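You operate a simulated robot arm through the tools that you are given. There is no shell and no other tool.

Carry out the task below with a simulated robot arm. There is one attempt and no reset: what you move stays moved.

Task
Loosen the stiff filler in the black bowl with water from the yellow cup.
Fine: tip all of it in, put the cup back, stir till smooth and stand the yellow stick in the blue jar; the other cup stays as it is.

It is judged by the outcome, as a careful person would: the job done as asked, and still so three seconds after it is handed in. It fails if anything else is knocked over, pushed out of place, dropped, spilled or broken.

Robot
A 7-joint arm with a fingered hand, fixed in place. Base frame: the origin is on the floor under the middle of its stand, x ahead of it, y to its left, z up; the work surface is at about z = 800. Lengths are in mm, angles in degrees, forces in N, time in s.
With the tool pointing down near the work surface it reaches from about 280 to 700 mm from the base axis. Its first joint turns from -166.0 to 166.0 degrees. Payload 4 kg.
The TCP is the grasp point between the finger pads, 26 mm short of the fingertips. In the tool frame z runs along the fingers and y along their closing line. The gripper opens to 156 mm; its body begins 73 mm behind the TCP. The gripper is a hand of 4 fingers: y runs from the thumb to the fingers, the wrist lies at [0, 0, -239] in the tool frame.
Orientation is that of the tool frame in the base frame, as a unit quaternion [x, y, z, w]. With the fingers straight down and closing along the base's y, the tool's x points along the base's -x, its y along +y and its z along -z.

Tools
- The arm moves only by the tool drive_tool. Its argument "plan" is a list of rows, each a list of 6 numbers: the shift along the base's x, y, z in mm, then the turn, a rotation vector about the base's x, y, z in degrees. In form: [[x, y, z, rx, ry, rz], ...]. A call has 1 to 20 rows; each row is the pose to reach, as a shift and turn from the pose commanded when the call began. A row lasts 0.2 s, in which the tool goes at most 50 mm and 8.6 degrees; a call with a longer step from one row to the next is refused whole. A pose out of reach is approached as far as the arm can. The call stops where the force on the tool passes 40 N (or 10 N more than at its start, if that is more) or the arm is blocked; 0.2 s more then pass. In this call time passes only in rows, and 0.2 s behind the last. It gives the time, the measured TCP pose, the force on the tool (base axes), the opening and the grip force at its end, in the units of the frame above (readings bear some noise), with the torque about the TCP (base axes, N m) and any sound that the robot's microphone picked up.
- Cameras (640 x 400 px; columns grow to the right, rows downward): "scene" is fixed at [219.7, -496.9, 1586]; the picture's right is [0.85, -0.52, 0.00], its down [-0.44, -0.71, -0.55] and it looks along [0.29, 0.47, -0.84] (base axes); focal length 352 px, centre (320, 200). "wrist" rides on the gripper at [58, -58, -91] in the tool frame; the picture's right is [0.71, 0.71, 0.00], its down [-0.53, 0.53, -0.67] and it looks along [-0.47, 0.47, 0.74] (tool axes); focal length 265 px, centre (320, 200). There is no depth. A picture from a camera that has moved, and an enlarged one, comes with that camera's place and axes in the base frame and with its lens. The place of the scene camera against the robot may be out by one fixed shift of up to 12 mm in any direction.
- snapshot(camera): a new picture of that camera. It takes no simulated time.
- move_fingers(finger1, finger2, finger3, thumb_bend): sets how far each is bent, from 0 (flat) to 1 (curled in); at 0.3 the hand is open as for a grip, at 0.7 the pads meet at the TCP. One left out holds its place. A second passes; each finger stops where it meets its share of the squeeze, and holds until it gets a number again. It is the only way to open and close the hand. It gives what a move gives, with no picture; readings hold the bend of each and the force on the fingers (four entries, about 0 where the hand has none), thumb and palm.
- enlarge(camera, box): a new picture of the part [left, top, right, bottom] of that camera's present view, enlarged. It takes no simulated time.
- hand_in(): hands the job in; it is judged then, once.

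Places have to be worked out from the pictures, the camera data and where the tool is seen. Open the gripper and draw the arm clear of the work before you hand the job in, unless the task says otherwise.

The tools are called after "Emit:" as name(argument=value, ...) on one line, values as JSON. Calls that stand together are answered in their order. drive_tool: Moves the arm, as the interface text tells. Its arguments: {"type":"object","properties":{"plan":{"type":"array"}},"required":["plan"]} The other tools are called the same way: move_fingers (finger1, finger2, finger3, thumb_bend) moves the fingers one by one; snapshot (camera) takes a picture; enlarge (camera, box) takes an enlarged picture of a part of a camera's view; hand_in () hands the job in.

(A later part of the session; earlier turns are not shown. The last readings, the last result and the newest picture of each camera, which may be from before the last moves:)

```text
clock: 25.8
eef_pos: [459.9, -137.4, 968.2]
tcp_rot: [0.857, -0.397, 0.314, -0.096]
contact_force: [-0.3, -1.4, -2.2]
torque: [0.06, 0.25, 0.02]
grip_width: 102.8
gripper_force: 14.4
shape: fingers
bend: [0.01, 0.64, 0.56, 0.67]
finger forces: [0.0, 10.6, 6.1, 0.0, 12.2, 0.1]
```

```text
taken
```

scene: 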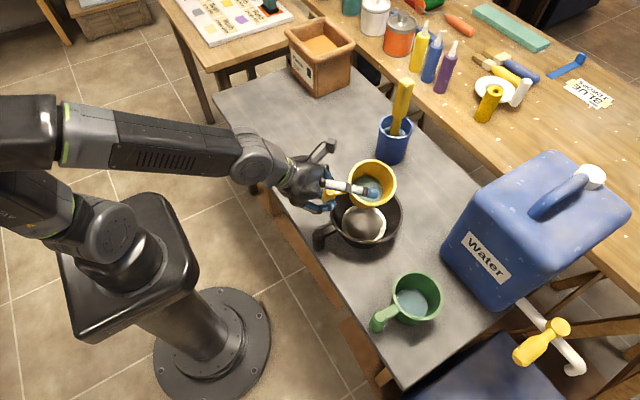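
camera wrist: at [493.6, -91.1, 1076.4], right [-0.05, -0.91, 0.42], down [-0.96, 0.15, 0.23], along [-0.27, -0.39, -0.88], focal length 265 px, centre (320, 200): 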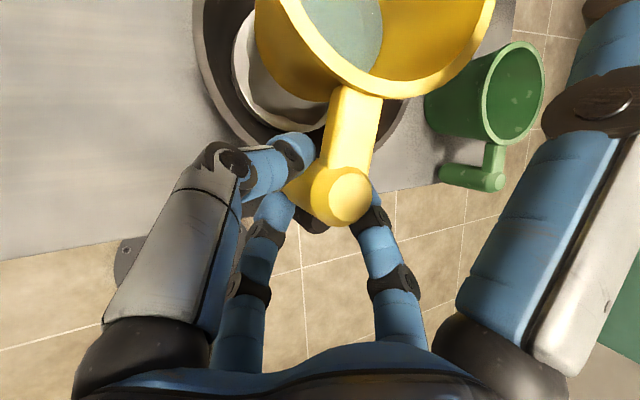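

Tracking is exact. I'll continue the tip to about 50° with the lip staying over the bowl.

Emit:
drive_tool(plan=[[0, 0, 0, 5.2, -3, 0], [0, 0, 0, 10.4, -6, 0], [0, 0, 0, 15.6, -9, 0], [0, 0, 0, 21.65, -12.5, 0]])

Emit:
enlarge(camera="scene", box=[270, 120, 430, 270])

```text
clock: 26.8
eef_pos: [459.6, -137.5, 969.2]
tcp_rot: [0.785, -0.437, 0.325, -0.296]
contact_force: [0.0, -0.2, -2.7]
torque: [0.04, 0.18, -0.01]
grip_width: 102.9
gripper_force: 14.7
shape: fingers
bend: [0.01, 0.63, 0.56, 0.67]
finger forces: [0.0, 11.2, 5.7, 0.0, 12.6, 0.0]
```

```text
2.67 times, centred on (350, 195) of scene
camera zoom: at [219.7, -496.9, 1586.0], right [0.85, -0.52, 0.0], down [-0.44, -0.71, -0.55], along [0.29, 0.47, -0.84], focal length 939 px, centre (240, 213)
```

zoom: 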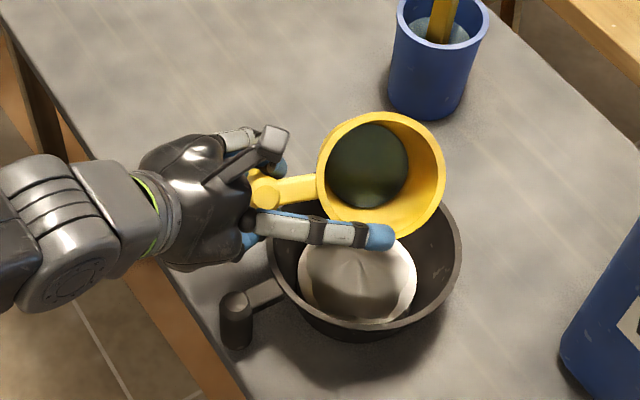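

Still tracking, with the lip about 15–30 mm from the bowl centre. I'll continue slowly to about 75°, where pouring should begin.

Emit:
drive_tool(plan=[[0, 0, 0, 3.5, -2, 0], [0, 0, 0, 6.9, -4, 0], [0, 0, 0, 10.4, -6, 0], [0, 0, 0, 13.9, -8, 0], [0, 0, 0, 17.3, -10, 0], [0, 0, 0, 21.65, -12.5, 0]])

Emit:
enlarge(camera="scene", box=[270, 120, 430, 270])

Emit:
snapshot(camera="wrist")

```text
clock: 28.2
eef_pos: [459.7, -137.8, 969.8]
tcp_rot: [0.676, -0.455, 0.32, -0.484]
contact_force: [0.0, -1.0, -2.5]
torque: [0.02, 0.23, -0.02]
grip_width: 102.8
gripper_force: 14.4
shape: fingers
bend: [0.01, 0.63, 0.56, 0.67]
finger forces: [0.1, 12.1, 4.7, 0.0, 12.4, 0.1]
```

```text
2.67 times, centred on (350, 195) of scene
camera zoom: at [219.7, -496.9, 1586.0], right [0.85, -0.52, 0.0], down [-0.44, -0.71, -0.55], along [0.29, 0.47, -0.84], focal length 939 px, centre (240, 213)
```

zoom: 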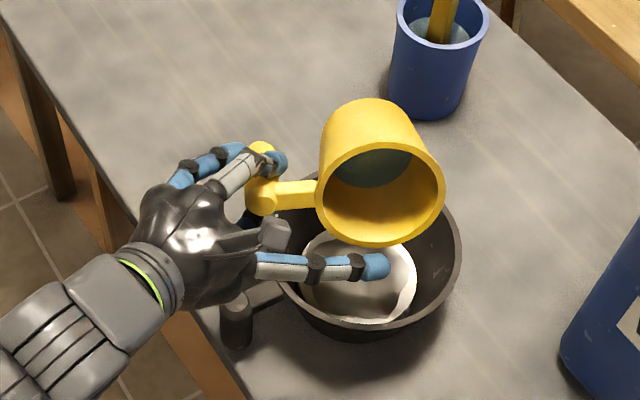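

```text
taken
camera wrist: at [418.9, -218.2, 1053.5], right [0.05, -0.74, -0.68], down [-0.94, 0.18, -0.27], along [0.33, 0.65, -0.68], focal length 265 px, centre (320, 200)
```

wrist: 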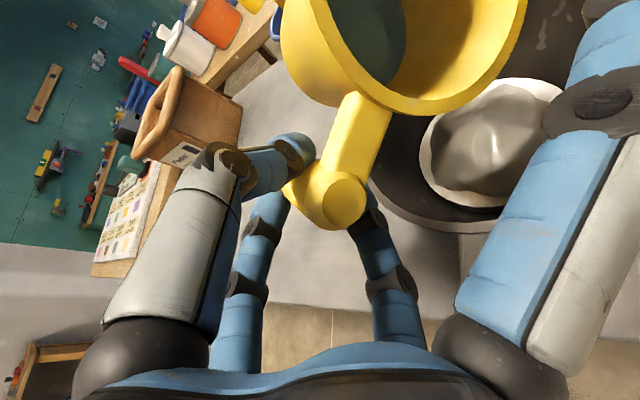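

At 75° the cup mouth faces the bowl and everything tracks well. I'll go on to about 95°.

Emit:
drive_tool(plan=[[0, 0, 0, 3.5, -2, 0], [0, 0, 0, 6.9, -4, 0], [0, 0, 0, 10.4, -6, 0], [0, 0, 0, 13.9, -8, 0], [0, 0, 0, 17.3, -10, 0]])

Emit:
enlarge(camera="scene", box=[270, 120, 430, 270])

Emit:
snapshot(camera="wrist")

```text
clock: 29.4
eef_pos: [460.0, -132.9, 978.7]
tcp_rot: [0.602, -0.459, 0.309, -0.576]
contact_force: [0.4, 0.9, -1.8]
torque: [0.01, 0.22, 0.02]
grip_width: 102.6
gripper_force: 13.5
shape: fingers
bend: [0.01, 0.63, 0.57, 0.67]
finger forces: [0.0, 12.2, 4.2, 0.1, 11.6, 0.1]
out of reach, approached as far as the arm can: row 4, 5
```

```text
2.67 times, centred on (350, 195) of scene
camera zoom: at [219.7, -496.9, 1586.0], right [0.85, -0.52, 0.0], down [-0.44, -0.71, -0.55], along [0.29, 0.47, -0.84], focal length 939 px, centre (240, 213)
```

zoom: 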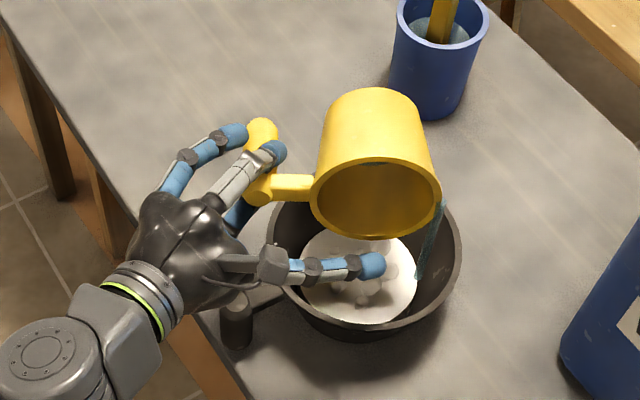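

```text
taken
camera wrist: at [412.1, -228.1, 1038.8], right [0.13, -0.58, -0.8], down [-0.91, 0.25, -0.33], along [0.39, 0.77, -0.5], focal length 265 px, centre (320, 200)
```

wrist: 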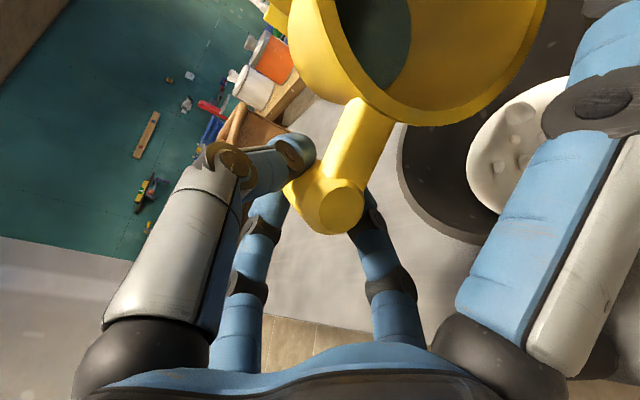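

Water is now pouring, and the stream is visible on the right. The arm flagged a reach limit at about 88° of tilt. Before going further I'll zoom in on where the stream lands.

Emit:
enlarge(camera="scene", box=[330, 150, 400, 250])

Emit:
enlarge(camera="wrist", box=[380, 0, 620, 240])

```text
4.00 times, centred on (365, 200) of scene
camera zoom: at [219.7, -496.9, 1586.0], right [0.85, -0.52, 0.0], down [-0.44, -0.71, -0.55], along [0.29, 0.47, -0.84], focal length 1409 px, centre (140, 200)
```

zoom: 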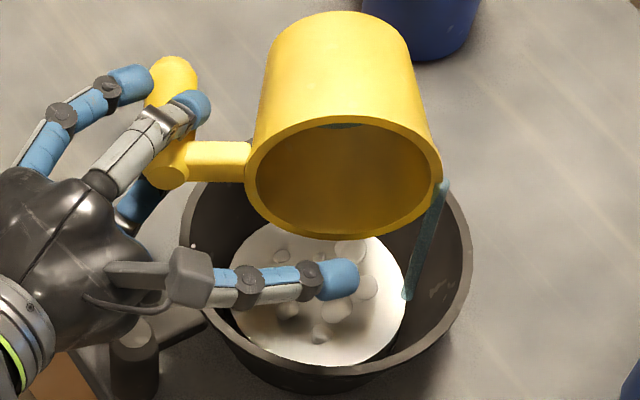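

```text
1.67 times, centred on (500, 120) of wrist
camera zoom: at [412.1, -228.1, 1038.8], right [0.13, -0.58, -0.8], down [-0.91, 0.25, -0.33], along [0.39, 0.77, -0.5], focal length 442 px, centre (20, 333)
```

zoom: 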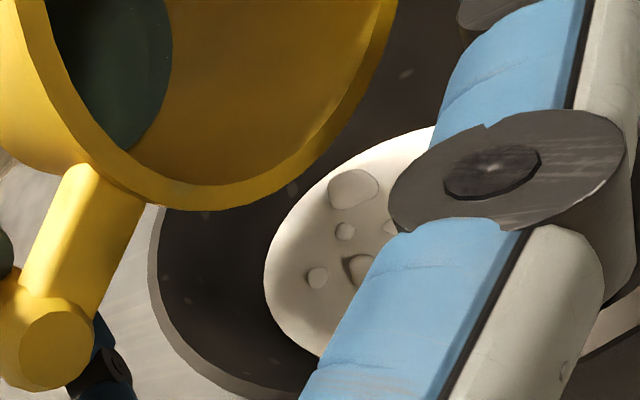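

The stream falls inside the bowl but toward its right side. I'll hold the tilt near 89°, which is within reach, and slide the cup slightly left to centre the stream, then let it drain.

Emit:
drive_tool(plan=[[-5, 3, 2, -2.6, 1.5, 0], [-10, 6, 4, -5.2, 3, 0], [-15, 9, 5, -5.2, 3, 0], [-15, 9, 5, -5.2, 3, 0], [-15, 9, 5, -5.2, 3, 0]])

Emit:
snapshot(camera="scene")

Emit:
enlarge(camera="scene", box=[330, 150, 400, 250])

```text
clock: 30.6
eef_pos: [446.7, -123.4, 982.8]
tcp_rot: [0.636, -0.459, 0.314, -0.535]
contact_force: [0.4, 0.2, -2.1]
torque: [0.04, 0.18, 0.03]
grip_width: 102.8
gripper_force: 13.9
shape: fingers
bend: [0.01, 0.63, 0.57, 0.67]
finger forces: [0.1, 12.2, 4.3, 0.0, 11.5, 0.1]
```

```text
taken
```

scene: 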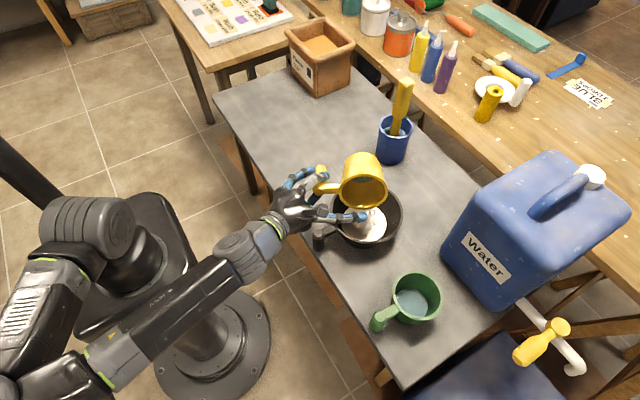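

```text
4.00 times, centred on (365, 200) of scene
camera zoom: at [219.7, -496.9, 1586.0], right [0.85, -0.52, 0.0], down [-0.44, -0.71, -0.55], along [0.29, 0.47, -0.84], focal length 1409 px, centre (140, 200)
```

zoom: 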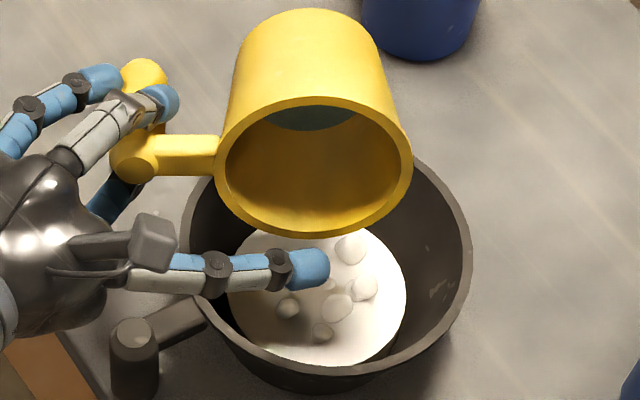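

Tilting back to 82° stopped the flow, and water is still in the cup, so more tilt is needed. Near a singular pose the arm seems to lag rather than fail, so I'll go forward again slowly with hold rows to let it settle.

Emit:
drive_tool(plan=[[0, 0, 0, 2.6, -1.5, 0], [0, 0, 0, 5.2, -3, 0], [0, 0, 0, 7.8, -4.5, 0], [0, 0, 0, 10.4, -6, 0], [0, 0, 0, 10.4, -6, 0], [0, 0, 0, 10.4, -6, 0], [0, 0, 0, 10.4, -6, 0], [0, 0, 0, 10.4, -6, 0]])

Emit:
snapshot(camera="scene")

Emit:
enlarge(camera="scene", box=[330, 150, 400, 250])

```text
clock: 32.4
eef_pos: [448.3, -116.9, 994.7]
tcp_rot: [-0.589, 0.463, -0.305, 0.589]
contact_force: [-0.9, -0.8, -2.1]
torque: [0.03, 0.17, 0.02]
grip_width: 102.7
gripper_force: 13.5
shape: fingers
bend: [0.01, 0.63, 0.57, 0.67]
finger forces: [0.0, 12.0, 3.9, 0.1, 11.2, 0.0]
out of reach, approached as far as the arm can: row 3, 4, 5, 6, 7, 8
```

```text
taken
```

scene: 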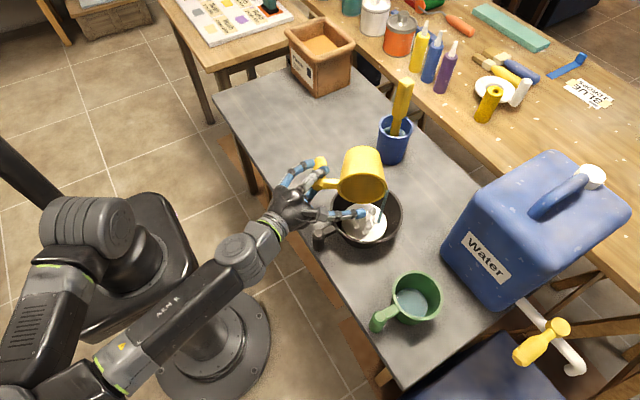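

```text
4.00 times, centred on (365, 200) of scene
camera zoom: at [219.7, -496.9, 1586.0], right [0.85, -0.52, 0.0], down [-0.44, -0.71, -0.55], along [0.29, 0.47, -0.84], focal length 1409 px, centre (140, 200)
```

zoom: 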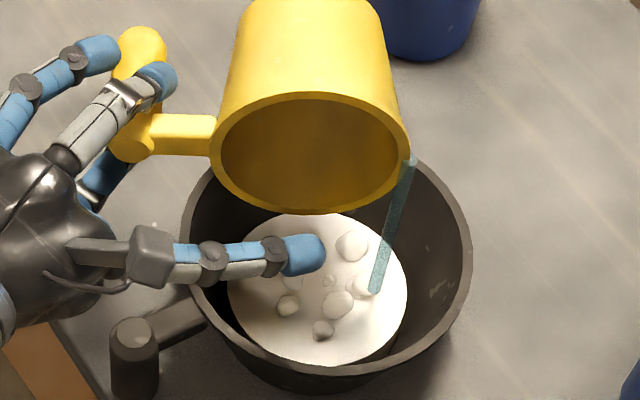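

It is pouring at 90.6° into the middle of the bowl, but this arm posture is at its limit: the hand lines up with the forearm. I'll ease back to stop the flow, then yaw the cup back by 30° around the bowl to get a better wrist bend before tipping further.

Emit:
drive_tool(plan=[[0, 0, 0, -4.3, 2.5, 0], [0, 0, 0, -8.66, 5, 0], [0, 0, 0, -10.4, 6, 0]])

Emit:
drive_tool(plan=[[0, -10, 0, 0, 0, 5], [0, -21, 0, 0, 0, 10], [-1, -32, 0, 0, 0, 15]])

Emit:
snapshot(camera="scene")

```text
clock: 33.2
eef_pos: [449.1, -117.0, 994.6]
tcp_rot: [0.654, -0.464, 0.315, -0.508]
contact_force: [-0.1, -0.2, -1.8]
torque: [0.01, 0.15, -0.01]
grip_width: 102.9
gripper_force: 13.6
shape: fingers
bend: [0.01, 0.63, 0.57, 0.67]
finger forces: [0.0, 11.8, 4.1, 0.1, 11.3, 0.0]
```

```text
clock: 34.0
eef_pos: [446.5, -149.3, 993.6]
tcp_rot: [0.71, -0.373, 0.245, -0.544]
contact_force: [0.6, 0.7, -1.9]
torque: [-0.01, 0.18, 0.0]
grip_width: 102.8
gripper_force: 13.2
shape: fingers
bend: [0.0, 0.63, 0.57, 0.67]
finger forces: [0.0, 11.9, 4.3, 0.1, 11.4, 0.0]
```

```text
taken
```

scene: 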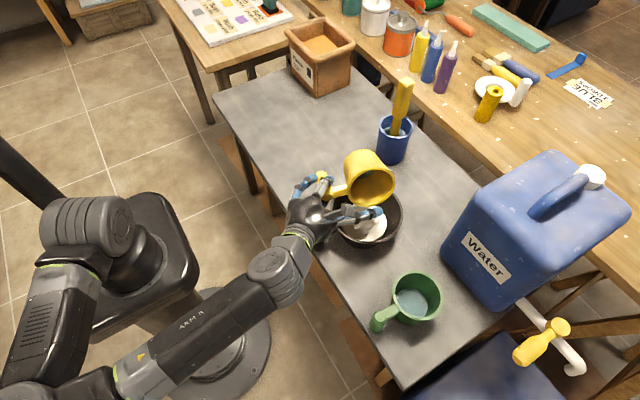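

Tracking is fine. I'll finish the yaw with another 15° while moving along the bowl.

Emit:
drive_tool(plan=[[0, -9, 0, 0, 0, 5], [-1, -18, 0, 0, 0, 10], [-2, -27, 0, 0, 0, 15]])

Emit:
snapshot(camera="scene")

```text
clock: 34.8
eef_pos: [449.4, -171.0, 999.3]
tcp_rot: [0.758, -0.28, 0.172, -0.563]
contact_force: [-0.4, -1.0, -1.4]
torque: [-0.08, 0.2, 0.02]
grip_width: 103.0
gripper_force: 13.7
shape: fingers
bend: [0.0, 0.63, 0.57, 0.67]
finger forces: [0.1, 11.9, 4.4, 0.0, 11.1, 0.0]
out of reach, approached as far as the arm can: row 3
```

```text
taken
```

scene: 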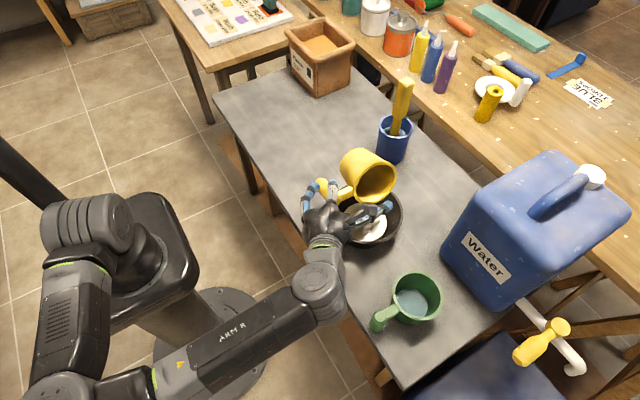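

The flow has stopped at about 78° and the arm still tracks. I can add tilt more easily by twisting the hand about its own axis: 70–80° of twist gives about 107° of cup tilt, with the far lip pointing down into the bowl. I'll start that twist, raising the hand to keep clearance.

Emit:
drive_tool(plan=[[-5, 0, 3, 2.9, 3.8, -1.5], [-10, 0, 7, 6.3, 8.3, -3.4], [-15, 0, 11, 10.4, 13.6, -5.5], [-18, 0, 15, 13.8, 18.2, -7.3]])

Emit:
enlarge(camera="scene", box=[280, 130, 420, 270])

```text
clock: 35.8
eef_pos: [433.5, -168.0, 1017.3]
tcp_rot: [0.679, -0.434, 0.054, -0.589]
contact_force: [1.2, -0.2, -1.6]
torque: [-0.06, 0.14, -0.02]
grip_width: 102.8
gripper_force: 13.1
shape: fingers
bend: [0.0, 0.63, 0.57, 0.68]
finger forces: [0.1, 12.1, 3.7, 0.0, 11.1, 0.0]
out of reach, approached as far as the arm can: row 1, 2, 3, 4
```

```text
2.86 times, centred on (350, 200) of scene
camera zoom: at [219.7, -496.9, 1586.0], right [0.85, -0.52, 0.0], down [-0.44, -0.71, -0.55], along [0.29, 0.47, -0.84], focal length 1006 px, centre (234, 200)
```

zoom: 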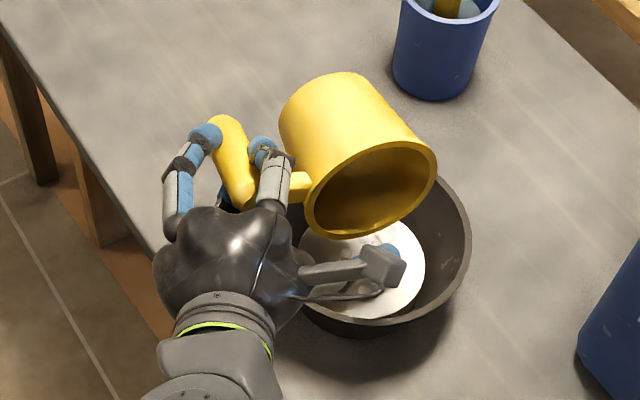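

The twist is tracking with only a few millimetres of error, and the tilt is now about 91°. I'll keep twisting toward about 107°.

Emit:
drive_tool(plan=[[4, 0, 5, 4.7, 6.0, -2.4], [10, -1, 10, 9.4, 12.0, -4.8], [15, -2, 15, 14.0, 18.1, -7.2], [18, -3, 20, 18.7, 24.1, -9.6]])

Emit:
enlarge(camera="scene", box=[280, 130, 420, 270])

Emit:
snapshot(camera="wrist")

```text
clock: 36.8
eef_pos: [450.3, -171.7, 1035.8]
tcp_rot: [-0.529, 0.603, 0.11, 0.587]
contact_force: [0.0, -0.2, -1.1]
torque: [-0.01, 0.11, 0.01]
grip_width: 102.8
gripper_force: 13.2
shape: fingers
bend: [0.0, 0.63, 0.58, 0.68]
finger forces: [0.0, 11.9, 2.9, 0.0, 11.0, 0.0]
```

```text
2.86 times, centred on (350, 200) of scene
camera zoom: at [219.7, -496.9, 1586.0], right [0.85, -0.52, 0.0], down [-0.44, -0.71, -0.55], along [0.29, 0.47, -0.84], focal length 1006 px, centre (234, 200)
```

zoom: 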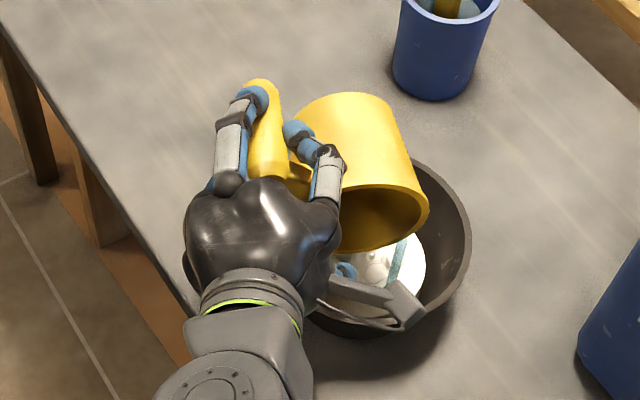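

```text
taken
camera wrist: at [456.8, -294.7, 1043.0], right [-0.37, -0.07, -0.93], down [-0.93, -0.02, 0.37], along [-0.04, 1.0, -0.05], focal length 265 px, centre (320, 200)
```

wrist: 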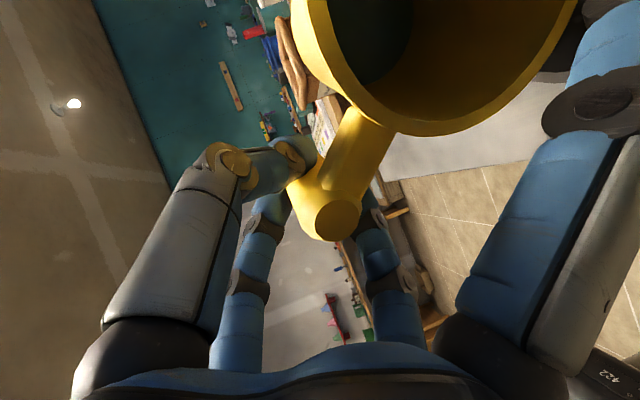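

The tilt is now about 105° and the stream falls well inside the bowl, near (558, -209). I'll twist a little further and hold so it drains.

Emit:
drive_tool(plan=[[2, 0, 4, 4.7, 6.0, -2.3], [3, 0, 6, 9.5, 12.1, -4.6], [3, 0, 6, 9.5, 12.1, -4.6], [3, 0, 6, 9.5, 12.1, -4.6], [3, 0, 6, 9.5, 12.1, -4.6], [3, 0, 6, 9.5, 12.1, -4.6], [3, 0, 6, 9.5, 12.1, -4.6]])

Emit:
enlarge(camera="scene", box=[280, 130, 420, 270])

Emit:
snapshot(camera="wrist")

```text
clock: 38.4
eef_pos: [454.9, -170.4, 1043.5]
tcp_rot: [-0.443, 0.669, 0.191, 0.565]
contact_force: [0.7, -0.7, -1.9]
torque: [-0.02, 0.05, -0.01]
grip_width: 102.7
gripper_force: 12.2
shape: fingers
bend: [0.0, 0.63, 0.58, 0.67]
finger forces: [0.1, 11.6, 2.6, 0.0, 10.9, 0.0]
```

```text
2.86 times, centred on (350, 200) of scene
camera zoom: at [219.7, -496.9, 1586.0], right [0.85, -0.52, 0.0], down [-0.44, -0.71, -0.55], along [0.29, 0.47, -0.84], focal length 1006 px, centre (234, 200)
```

zoom: 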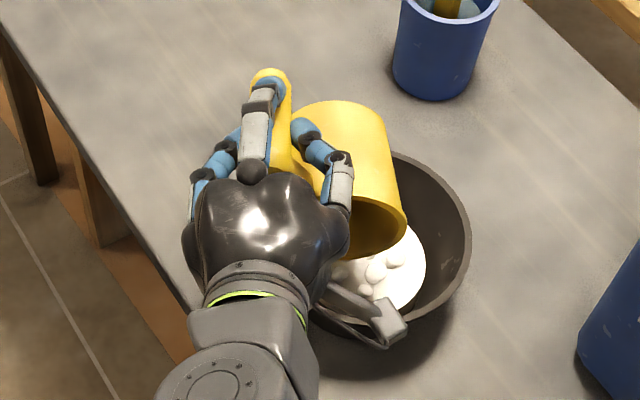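

```text
taken
camera wrist: at [449.3, -294.1, 1029.4], right [-0.55, 0.12, -0.83], down [-0.83, -0.02, 0.55], along [0.04, 0.99, 0.11], focal length 265 px, centre (320, 200)
```

wrist: 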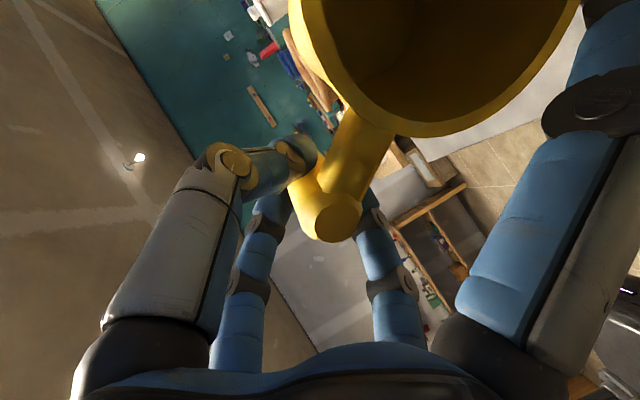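

The stream has stopped and no water shows in the cup at about 108° tilt. I'll check inside the cup more closely.

Emit:
enlarge(camera="wrist", box=[280, 0, 600, 150])

Emit:
drive_tool(plan=[[0, 0, 0, 0, 0, 0], [0, 0, 0, 0, 0, 0], [0, 0, 0, 0, 0, 0], [0, 0, 0, 0, 0, 0]])

Emit:
snapshot(camera="scene")

```text
2.00 times, centred on (440, 75) of wrist
camera zoom: at [449.3, -294.1, 1029.4], right [-0.55, 0.12, -0.83], down [-0.83, -0.02, 0.55], along [0.04, 0.99, 0.11], focal length 531 px, centre (80, 450)
```

zoom: 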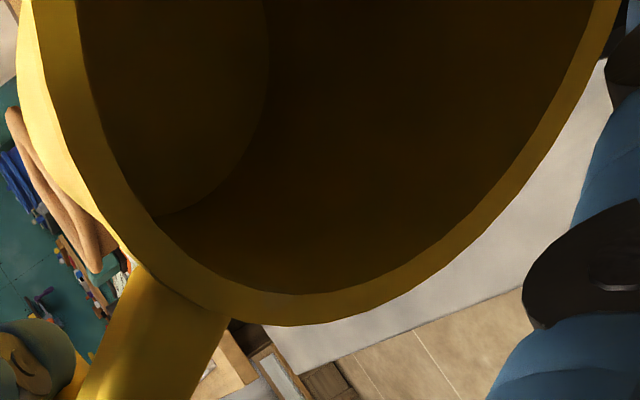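

```text
clock: 39.4
eef_pos: [455.5, -171.3, 1044.3]
tcp_rot: [-0.441, 0.67, 0.191, 0.566]
contact_force: [0.0, -0.4, -1.5]
torque: [0.0, 0.08, 0.02]
grip_width: 102.4
gripper_force: 12.3
shape: fingers
bend: [0.0, 0.63, 0.58, 0.67]
finger forces: [0.1, 11.6, 2.6, 0.0, 10.8, 0.0]
```

```text
taken
```

scene: 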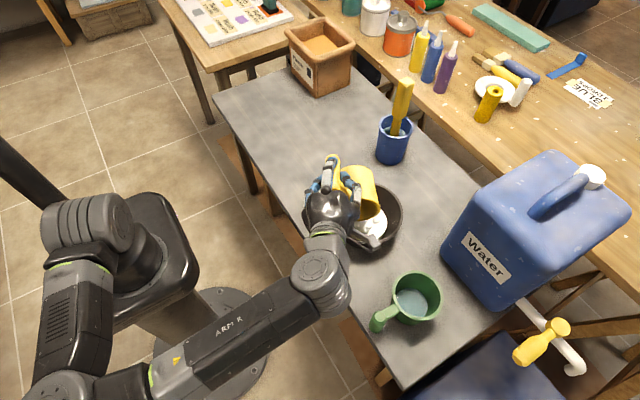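

The cup is empty; only its bare yellow bottom shows. I'll untwist the hand the same way, staying high for clearance.

Emit:
drive_tool(plan=[[0, 0, 0, -4.7, -6.0, 2.3], [0, 0, 0, -9.4, -12.1, 4.6], [0, 0, 0, -14.1, -18.1, 6.9], [0, 0, 0, -18.8, -24.2, 9.2], [0, 0, 0, -23.5, -30.2, 11.5], [0, 0, 0, -28.2, -36.3, 13.8], [0, 0, 0, -32.9, -42.3, 16.1], [0, 0, 0, -37.6, -48.4, 18.4]])

Emit:
snapshot(camera="scene")

```text
clock: 41.2
eef_pos: [454.8, -171.5, 1042.9]
tcp_rot: [0.73, -0.332, 0.138, -0.582]
contact_force: [-1.1, -0.1, -1.2]
torque: [-0.01, 0.12, 0.01]
grip_width: 102.5
gripper_force: 13.6
shape: fingers
bend: [0.0, 0.63, 0.58, 0.67]
finger forces: [0.0, 11.9, 4.1, 0.0, 10.7, 0.0]
```

```text
taken
```

scene: 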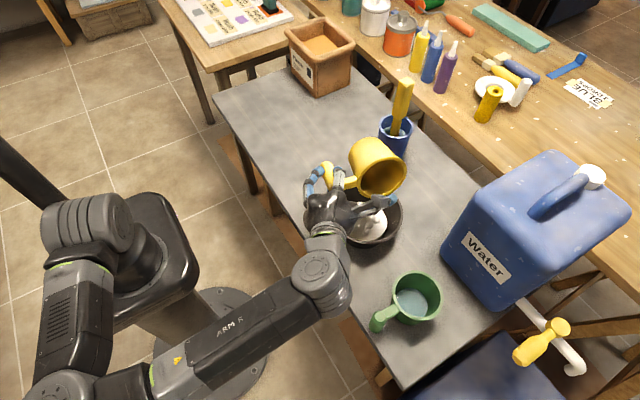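

Untwisted cleanly. Next I'll rotate the cup upright, about 83° back around -x, while moving left toward its place and staying high.

Emit:
drive_tool(plan=[[-1, 10, 0, -8.3, -0.3, 0.7], [-3, 20, 0, -16.6, -0.6, 1.5], [-4, 30, 0, -24.9, -0.9, 2.2], [-6, 40, 0, -33.2, -1.3, 2.9], [-7, 50, 0, -41.5, -1.6, 3.7]])

Emit:
snapshot(camera="scene")

```text
clock: 42.4
eef_pos: [446.9, -121.6, 1043.0]
tcp_rot: [0.896, -0.231, 0.238, -0.294]
contact_force: [-1.0, -0.6, -0.6]
torque: [0.01, 0.12, 0.0]
grip_width: 102.6
gripper_force: 13.5
shape: fingers
bend: [0.0, 0.63, 0.58, 0.67]
finger forces: [0.0, 11.2, 4.8, 0.1, 10.5, 0.1]
```

```text
taken
```

scene: 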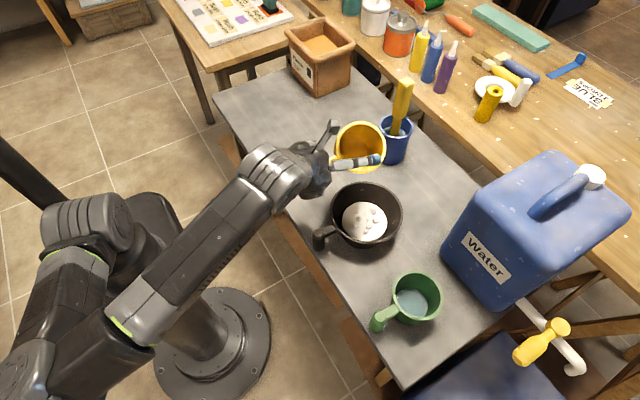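

Tracking is good, and the table and bowl look clean. I'll continue upright and toward the cup's original spot.

Emit:
drive_tool(plan=[[-3, 20, 0, -8.3, -0.3, 0.7], [-7, 42, -5, -16.6, -0.6, 1.5], [-11, 66, -10, -24.9, -0.9, 2.2], [-15, 90, -15, -33.2, -1.3, 2.9], [-19, 115, -20, -41.5, -1.6, 3.7]])

Emit:
snapshot(camera="scene")

Emit:
snapshot(camera="wrist")

```text
clock: 43.6
eef_pos: [426.5, -8.8, 1021.6]
tcp_rot: [0.946, -0.101, 0.306, 0.032]
contact_force: [0.0, 0.1, -0.4]
torque: [0.0, 0.1, 0.02]
grip_width: 102.6
gripper_force: 13.0
shape: fingers
bend: [0.0, 0.63, 0.58, 0.67]
finger forces: [0.0, 10.2, 4.7, 0.0, 10.0, 0.0]
```

```text
taken
```

scene: 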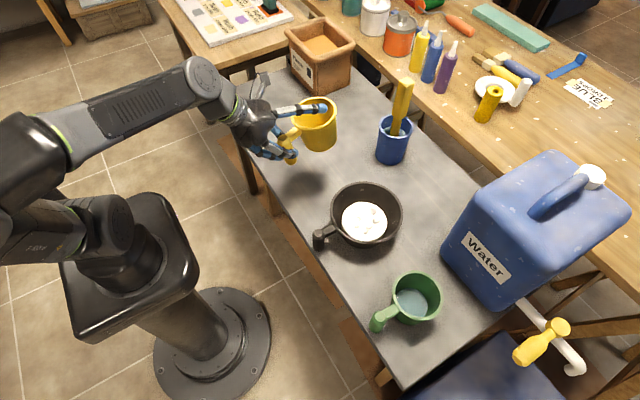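

```text
taken
camera wrist: at [433.1, 49.8, 1127.9], right [0.41, -0.81, 0.41], down [-0.91, -0.34, 0.23], along [-0.05, -0.47, -0.88], focal length 265 px, centre (320, 200)
```

wrist: 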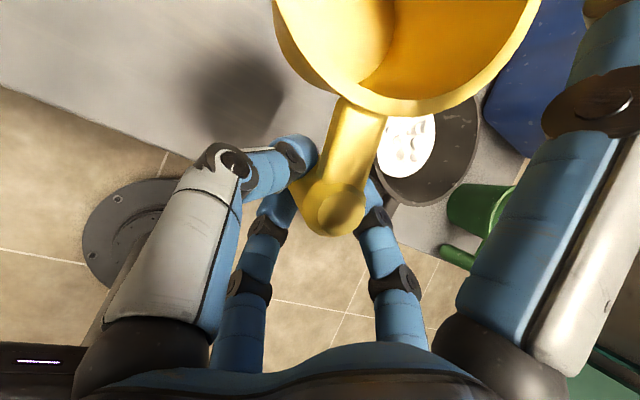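

The cup is upright again and empty. I'll check its exact attitude in the grip before setting it down.

Emit:
enlarge(camera="scene", box=[230, 70, 350, 180])

Emit:
enlarge(camera="wrist", box=[240, 0, 560, 250])

```text
3.64 times, centred on (290, 125) of scene
camera zoom: at [219.7, -496.9, 1586.0], right [0.85, -0.52, 0.0], down [-0.44, -0.71, -0.55], along [0.29, 0.47, -0.84], focal length 1281 px, centre (429, 473)
```

zoom: 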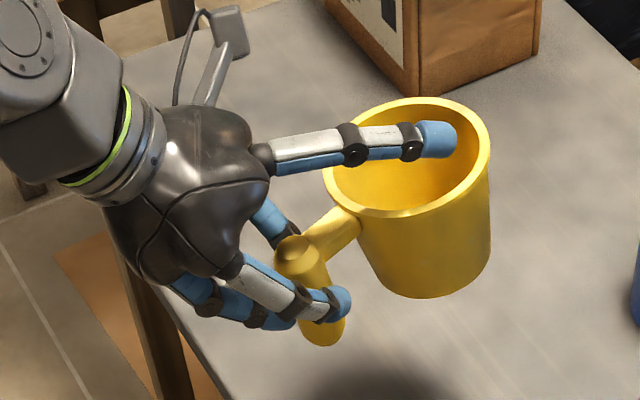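

```text
1.60 times, centred on (400, 125) of wrist
camera zoom: at [433.1, 49.8, 1127.9], right [0.41, -0.81, 0.41], down [-0.91, -0.34, 0.23], along [-0.05, -0.47, -0.88], focal length 425 px, centre (192, 320)
```

zoom: 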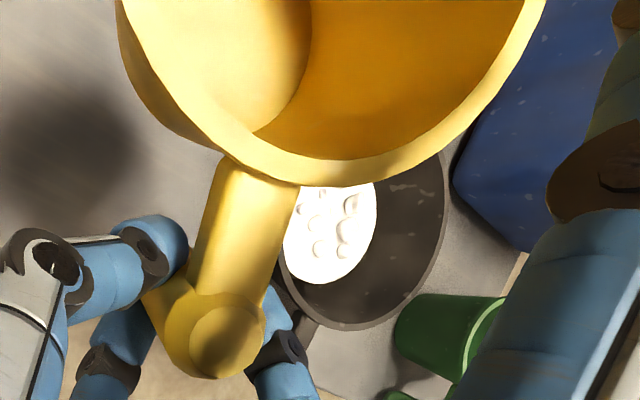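

The cup has pitched front-up by about 10° in the grip. I'll pitch the hand forward by 9° to level it and move it over its original spot, then measure again.

Emit:
drive_tool(plan=[[-1, 10, -10, 0, 3, 0], [-2, 20, -20, 0, 6, 0], [-3, 30, -30, 0, 9, 0]])

Emit:
enlarge(camera="scene", box=[230, 70, 350, 180])

Emit:
snapshot(camera="wrist")

```text
clock: 44.4
eef_pos: [424.8, 23.0, 993.6]
tcp_rot: [0.967, -0.098, 0.231, 0.039]
contact_force: [0.2, 0.2, -1.0]
torque: [-0.06, 0.13, 0.0]
grip_width: 102.7
gripper_force: 12.4
shape: fingers
bend: [0.0, 0.63, 0.58, 0.67]
finger forces: [0.0, 10.2, 4.5, 0.0, 9.9, 0.1]
```

```text
3.64 times, centred on (290, 125) of scene
camera zoom: at [219.7, -496.9, 1586.0], right [0.85, -0.52, 0.0], down [-0.44, -0.71, -0.55], along [0.29, 0.47, -0.84], focal length 1281 px, centre (429, 473)
```

zoom: 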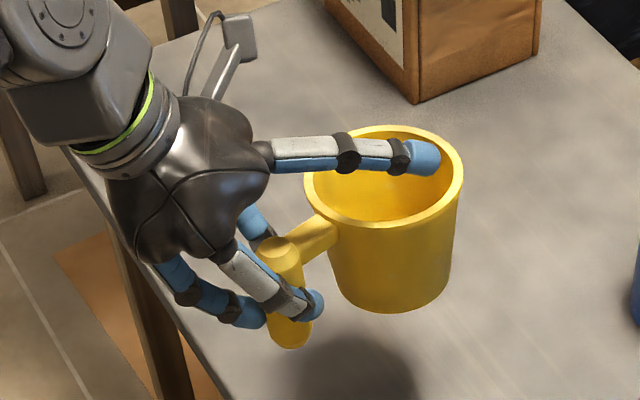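

```text
taken
camera wrist: at [448.1, 80.4, 1097.9], right [0.47, -0.81, 0.34], down [-0.86, -0.34, 0.37], along [-0.18, -0.47, -0.86], focal length 265 px, centre (320, 200)
```

wrist: 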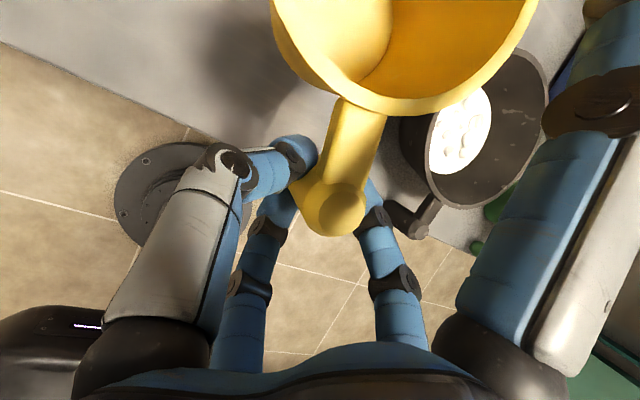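

The cup is now level within about 3°, but in the hand it has yawed to about 14° from its original heading. I'll yaw the hand by -12.5°, line the post up with its old spot at (430, 24), and lower most of the way.

Emit:
drive_tool(plan=[[1, 2, -10, 0, 0, -3.1], [2, 4, -25, 0, 0, -6.2], [3, 6, -45, 0, 0, -9.4], [3, 8, -65, 0, 0, -12.5], [3, 8, -85, 0, 0, -12.5]])

Emit:
enlarge(camera="scene", box=[230, 100, 370, 220])

Emit:
snapshot(camera="wrist")

```text
clock: 45.6
eef_pos: [428.2, 31.2, 906.0]
tcp_rot: [0.951, -0.203, 0.227, 0.064]
contact_force: [-1.0, 0.2, -1.6]
torque: [0.0, 0.12, 0.0]
grip_width: 102.6
gripper_force: 12.4
shape: fingers
bend: [0.0, 0.63, 0.58, 0.67]
finger forces: [0.1, 10.2, 4.4, 0.0, 9.7, 0.1]
```

```text
3.33 times, centred on (300, 160) of scene
camera zoom: at [219.7, -496.9, 1586.0], right [0.85, -0.52, 0.0], down [-0.44, -0.71, -0.55], along [0.29, 0.47, -0.84], focal length 1174 px, centre (387, 333)
```

zoom: 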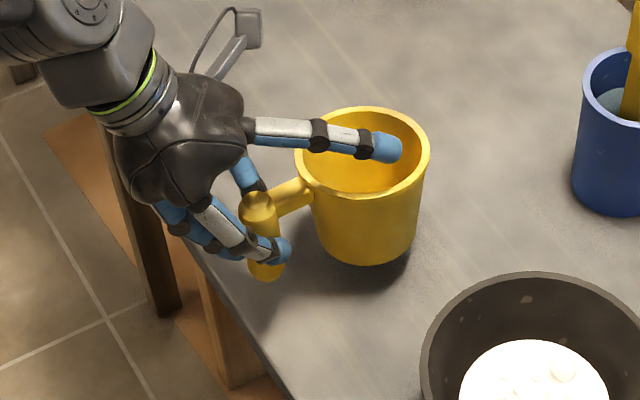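

```text
taken
camera wrist: at [463.1, 81.3, 1012.1], right [0.28, -0.9, 0.34], down [-0.92, -0.15, 0.37], along [-0.28, -0.42, -0.86], focal length 265 px, centre (320, 200)
```

wrist: 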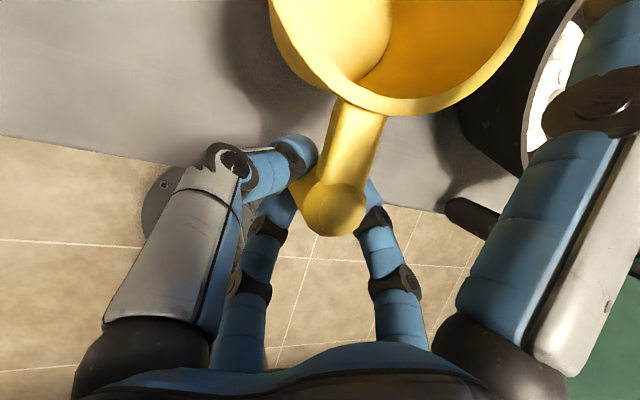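

The cup is aligned with its old place to within a few millimetres and sits about 35 mm above the table. I'll lower most of that, with a small position correction.

Emit:
drive_tool(plan=[[1, 1.5, -10, 0, 0, 0], [2, 3, -20, 0, 0, 0], [2, 3, -27, 0, 0, 0]])

Emit:
enlarge(camera="scene", box=[230, 100, 370, 220])

```text
clock: 46.4
eef_pos: [429.7, 35.1, 880.6]
tcp_rot: [0.951, -0.201, 0.227, 0.064]
contact_force: [-0.2, -0.8, -2.8]
torque: [0.03, 0.08, -0.01]
grip_width: 102.5
gripper_force: 12.4
shape: fingers
bend: [0.0, 0.63, 0.58, 0.67]
finger forces: [0.1, 10.2, 4.6, 0.1, 9.8, 0.0]
```

```text
3.33 times, centred on (300, 160) of scene
camera zoom: at [219.7, -496.9, 1586.0], right [0.85, -0.52, 0.0], down [-0.44, -0.71, -0.55], along [0.29, 0.47, -0.84], focal length 1174 px, centre (387, 333)
```

zoom: 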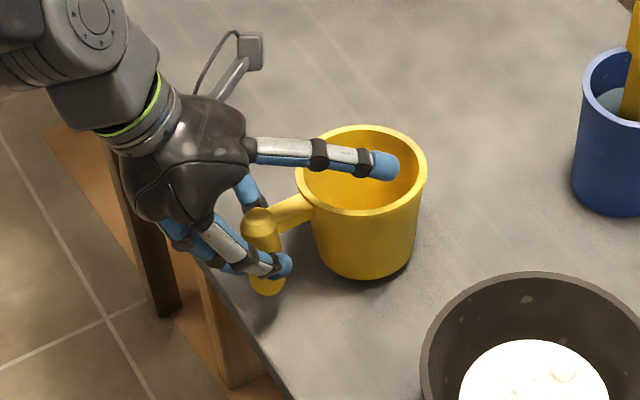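

Only a few millimetres remain. I'll lower in small steps and watch the force for contact.

Emit:
drive_tool(plan=[[0, 0, -2, 0, 0, 0], [0, 0, -4, 0, 0, 0], [0, 0, -5, 0, 0, 0]])

Emit:
enlarge(camera="scene", box=[260, 130, 340, 210])

```text
clock: 47.2
eef_pos: [430.5, 34.7, 875.6]
tcp_rot: [0.95, -0.203, 0.227, 0.065]
contact_force: [-0.3, 0.6, -1.1]
torque: [0.01, 0.12, -0.01]
grip_width: 102.8
gripper_force: 12.5
shape: fingers
bend: [0.0, 0.63, 0.58, 0.67]
finger forces: [0.0, 10.3, 4.1, 0.0, 9.8, 0.1]
```

```text
5.00 times, centred on (300, 170) of scene
camera zoom: at [219.7, -496.9, 1586.0], right [0.85, -0.52, 0.0], down [-0.44, -0.71, -0.55], along [0.29, 0.47, -0.84], focal length 1761 px, centre (420, 350)
```

zoom: 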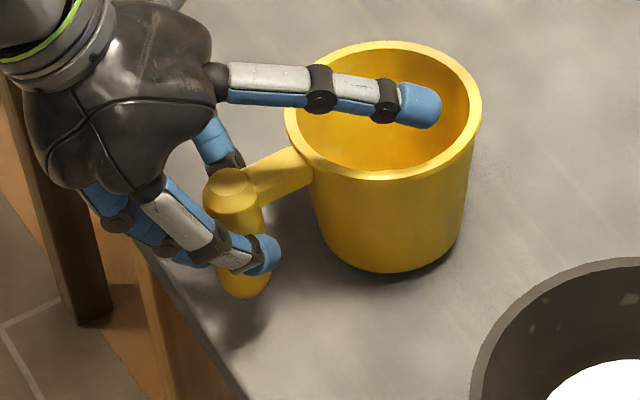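

There is no contact yet; the torque still shows the cup hanging. I'll keep lowering gently.

Emit:
drive_tool(plan=[[0, 0, -1.5, 0, 0, 0], [0, 0, -3, 0, 0, 0], [0, 0, -4, 0, 0, 0]])

Emit:
enlarge(camera="scene", box=[260, 130, 340, 210])

```text
clock: 48.0
eef_pos: [430.5, 34.6, 871.2]
tcp_rot: [0.95, -0.203, 0.227, 0.065]
contact_force: [1.0, -0.8, -0.4]
torque: [0.05, 0.02, 0.02]
grip_width: 102.4
gripper_force: 12.2
shape: fingers
bend: [0.0, 0.63, 0.58, 0.67]
finger forces: [0.0, 10.9, 3.6, 0.0, 9.9, 0.0]
```

```text
5.00 times, centred on (300, 170) of scene
camera zoom: at [219.7, -496.9, 1586.0], right [0.85, -0.52, 0.0], down [-0.44, -0.71, -0.55], along [0.29, 0.47, -0.84], focal length 1761 px, centre (420, 350)
```

zoom: 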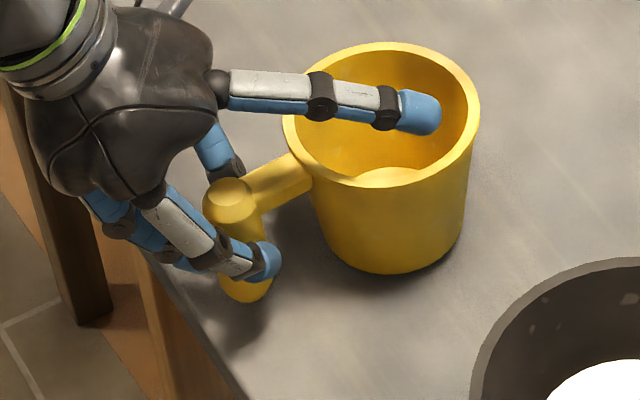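

Contact: the torque dropped as the cup's far edge touched. I'll go down slightly more to seat it flat.

Emit:
drive_tool(plan=[[0, 0, -1, 0, 0, 0], [0, 0, -2, 0, 0, 0]])

Emit:
enlarge(camera="scene", box=[260, 130, 340, 210])

```text
clock: 48.6
eef_pos: [431.9, 34.7, 868.9]
tcp_rot: [0.951, -0.202, 0.227, 0.065]
contact_force: [-0.1, 0.3, 0.1]
torque: [0.04, 0.02, 0.03]
grip_width: 102.2
gripper_force: 11.9
shape: fingers
bend: [0.0, 0.63, 0.58, 0.67]
finger forces: [0.0, 11.2, 3.4, 0.0, 10.1, 0.0]
```

```text
5.00 times, centred on (300, 170) of scene
camera zoom: at [219.7, -496.9, 1586.0], right [0.85, -0.52, 0.0], down [-0.44, -0.71, -0.55], along [0.29, 0.47, -0.84], focal length 1761 px, centre (420, 350)
```

zoom: 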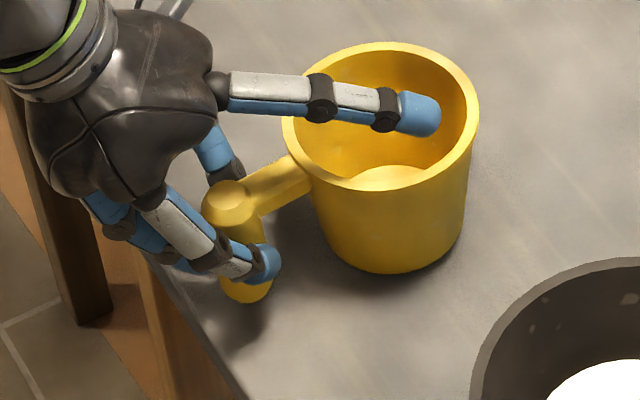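

It is nearly flat, within about 2–3°, with the post at (430, 25) and the rim centre at (523, 33), essentially its old place. I'll go one more small step down and check the force.

Emit:
drive_tool(plan=[[0, 0, -1, 0, 0, 0], [0, 0, -2, 0, 0, 0], [0, 0, -3, 0, 0, 0]])

Emit:
enlarge(camera="scene", box=[260, 130, 340, 210])

```text
clock: 49.4
eef_pos: [430.3, 34.3, 867.7]
tcp_rot: [0.95, -0.203, 0.226, 0.065]
contact_force: [-2.1, 0.2, 2.1]
torque: [-0.02, -0.02, -0.01]
grip_width: 102.1
gripper_force: 12.8
shape: fingers
bend: [0.0, 0.63, 0.58, 0.67]
finger forces: [0.0, 11.7, 2.7, 0.0, 10.6, 0.1]
```

```text
5.00 times, centred on (300, 170) of scene
camera zoom: at [219.7, -496.9, 1586.0], right [0.85, -0.52, 0.0], down [-0.44, -0.71, -0.55], along [0.29, 0.47, -0.84], focal length 1761 px, centre (420, 350)
```

zoom: 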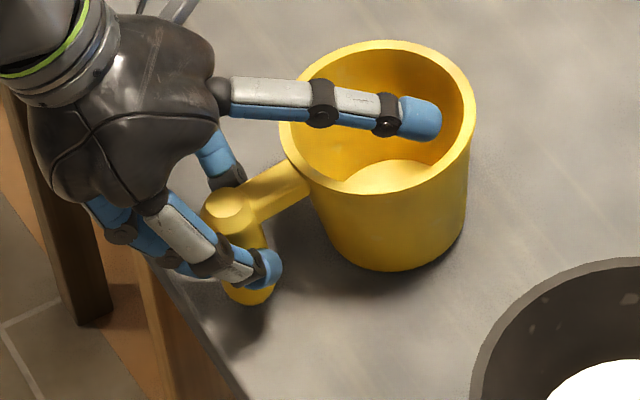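

The force has turned to pushing up while the cup leans about 5° front-up, so the post's foot is touching first. I'll raise slightly and pitch the hand 4.5° forward to level it.

Emit:
drive_tool(plan=[[0, 0, 4, 0, 1.5, 0], [0, 0, 6, 0, 3, 0], [0, 0, 6, 0, 4.5, 0]])

Emit:
enlarge(camera="scene", box=[260, 130, 340, 210])

Emit:
snapshot(camera="wrist")

```text
clock: 50.2
eef_pos: [431.9, 33.9, 873.1]
tcp_rot: [0.959, -0.199, 0.189, 0.072]
contact_force: [-0.2, 0.6, -0.3]
torque: [0.04, 0.03, -0.02]
grip_width: 102.2
gripper_force: 12.9
shape: fingers
bend: [0.0, 0.63, 0.58, 0.67]
finger forces: [0.0, 11.4, 3.2, 0.1, 10.7, 0.0]
```

```text
5.00 times, centred on (300, 170) of scene
camera zoom: at [219.7, -496.9, 1586.0], right [0.85, -0.52, 0.0], down [-0.44, -0.71, -0.55], along [0.29, 0.47, -0.84], focal length 1761 px, centre (420, 350)
```

zoom: 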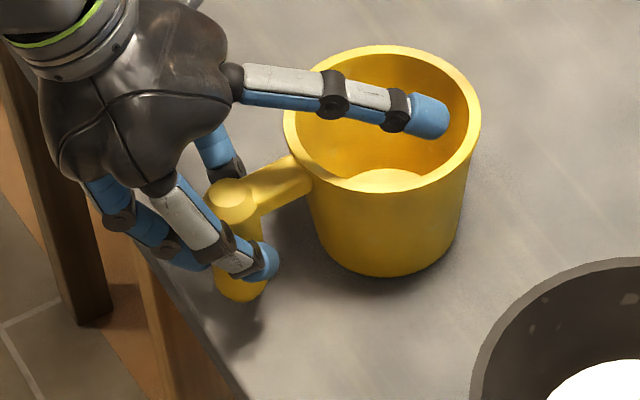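

```text
taken
camera wrist: at [473.8, 85.4, 975.4], right [0.31, -0.89, 0.32], down [-0.88, -0.15, 0.44], along [-0.35, -0.42, -0.84], focal length 265 px, centre (320, 200)
```

wrist: 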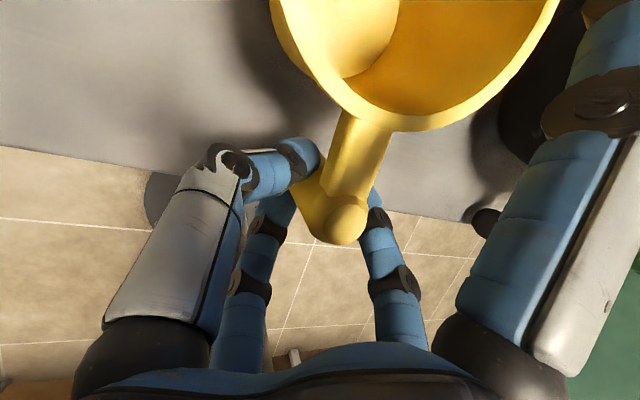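

The rim and post are back at nearly the same pixels as at the start, and the load is off the hand. I'll release the lower brace finger first.

Emit:
move_fingers(finger3=0.3)

Emit:
enlarge(camera="scene", box=[260, 130, 340, 210])

```text
clock: 51.2
eef_pos: [431.1, 33.6, 872.0]
tcp_rot: [0.959, -0.2, 0.189, 0.073]
contact_force: [-0.1, 0.5, -0.8]
torque: [0.0, 0.0, 0.0]
grip_width: 102.4
gripper_force: 10.4
shape: fingers
bend: [0.0, 0.63, 0.3, 0.67]
finger forces: [0.0, 10.9, 0.0, 0.1, 9.6, 0.0]
```

```text
5.00 times, centred on (300, 170) of scene
camera zoom: at [219.7, -496.9, 1586.0], right [0.85, -0.52, 0.0], down [-0.44, -0.71, -0.55], along [0.29, 0.47, -0.84], focal length 1761 px, centre (420, 350)
```

zoom: 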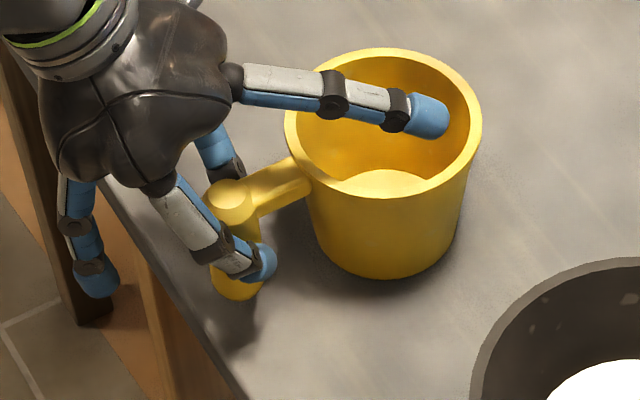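

The cup settled flat. Now I'll open the thumb and finger 2.

Emit:
move_fingers(finger2=0.45, thumb_bend=0.45, finger3=0.1)

Emit:
enlarge(camera="scene", box=[260, 130, 340, 210])

Emit:
snapshot(camera="wrist")

```text
clock: 52.2
eef_pos: [432.1, 35.2, 873.0]
tcp_rot: [0.959, -0.2, 0.188, 0.071]
contact_force: [0.9, 0.6, -0.1]
torque: [-0.02, 0.01, -0.02]
grip_width: 115.6
gripper_force: 0.0
shape: fingers
bend: [0.0, 0.45, 0.1, 0.45]
finger forces: [0.0, 0.0, 0.1, 0.0, 0.1, 0.0]
```

```text
5.00 times, centred on (300, 170) of scene
camera zoom: at [219.7, -496.9, 1586.0], right [0.85, -0.52, 0.0], down [-0.44, -0.71, -0.55], along [0.29, 0.47, -0.84], focal length 1761 px, centre (420, 350)
```

zoom: 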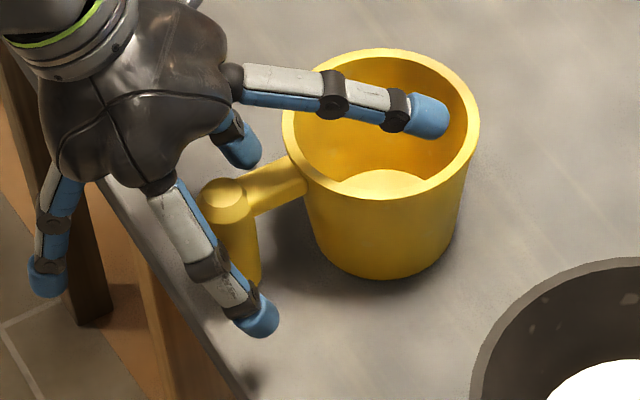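

```text
taken
camera wrist: at [473.7, 85.5, 975.4], right [0.31, -0.89, 0.32], down [-0.89, -0.15, 0.44], along [-0.35, -0.42, -0.84], focal length 265 px, centre (320, 200)
```

wrist: 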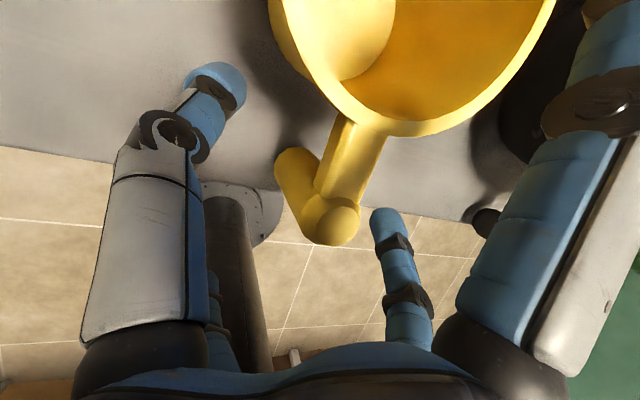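

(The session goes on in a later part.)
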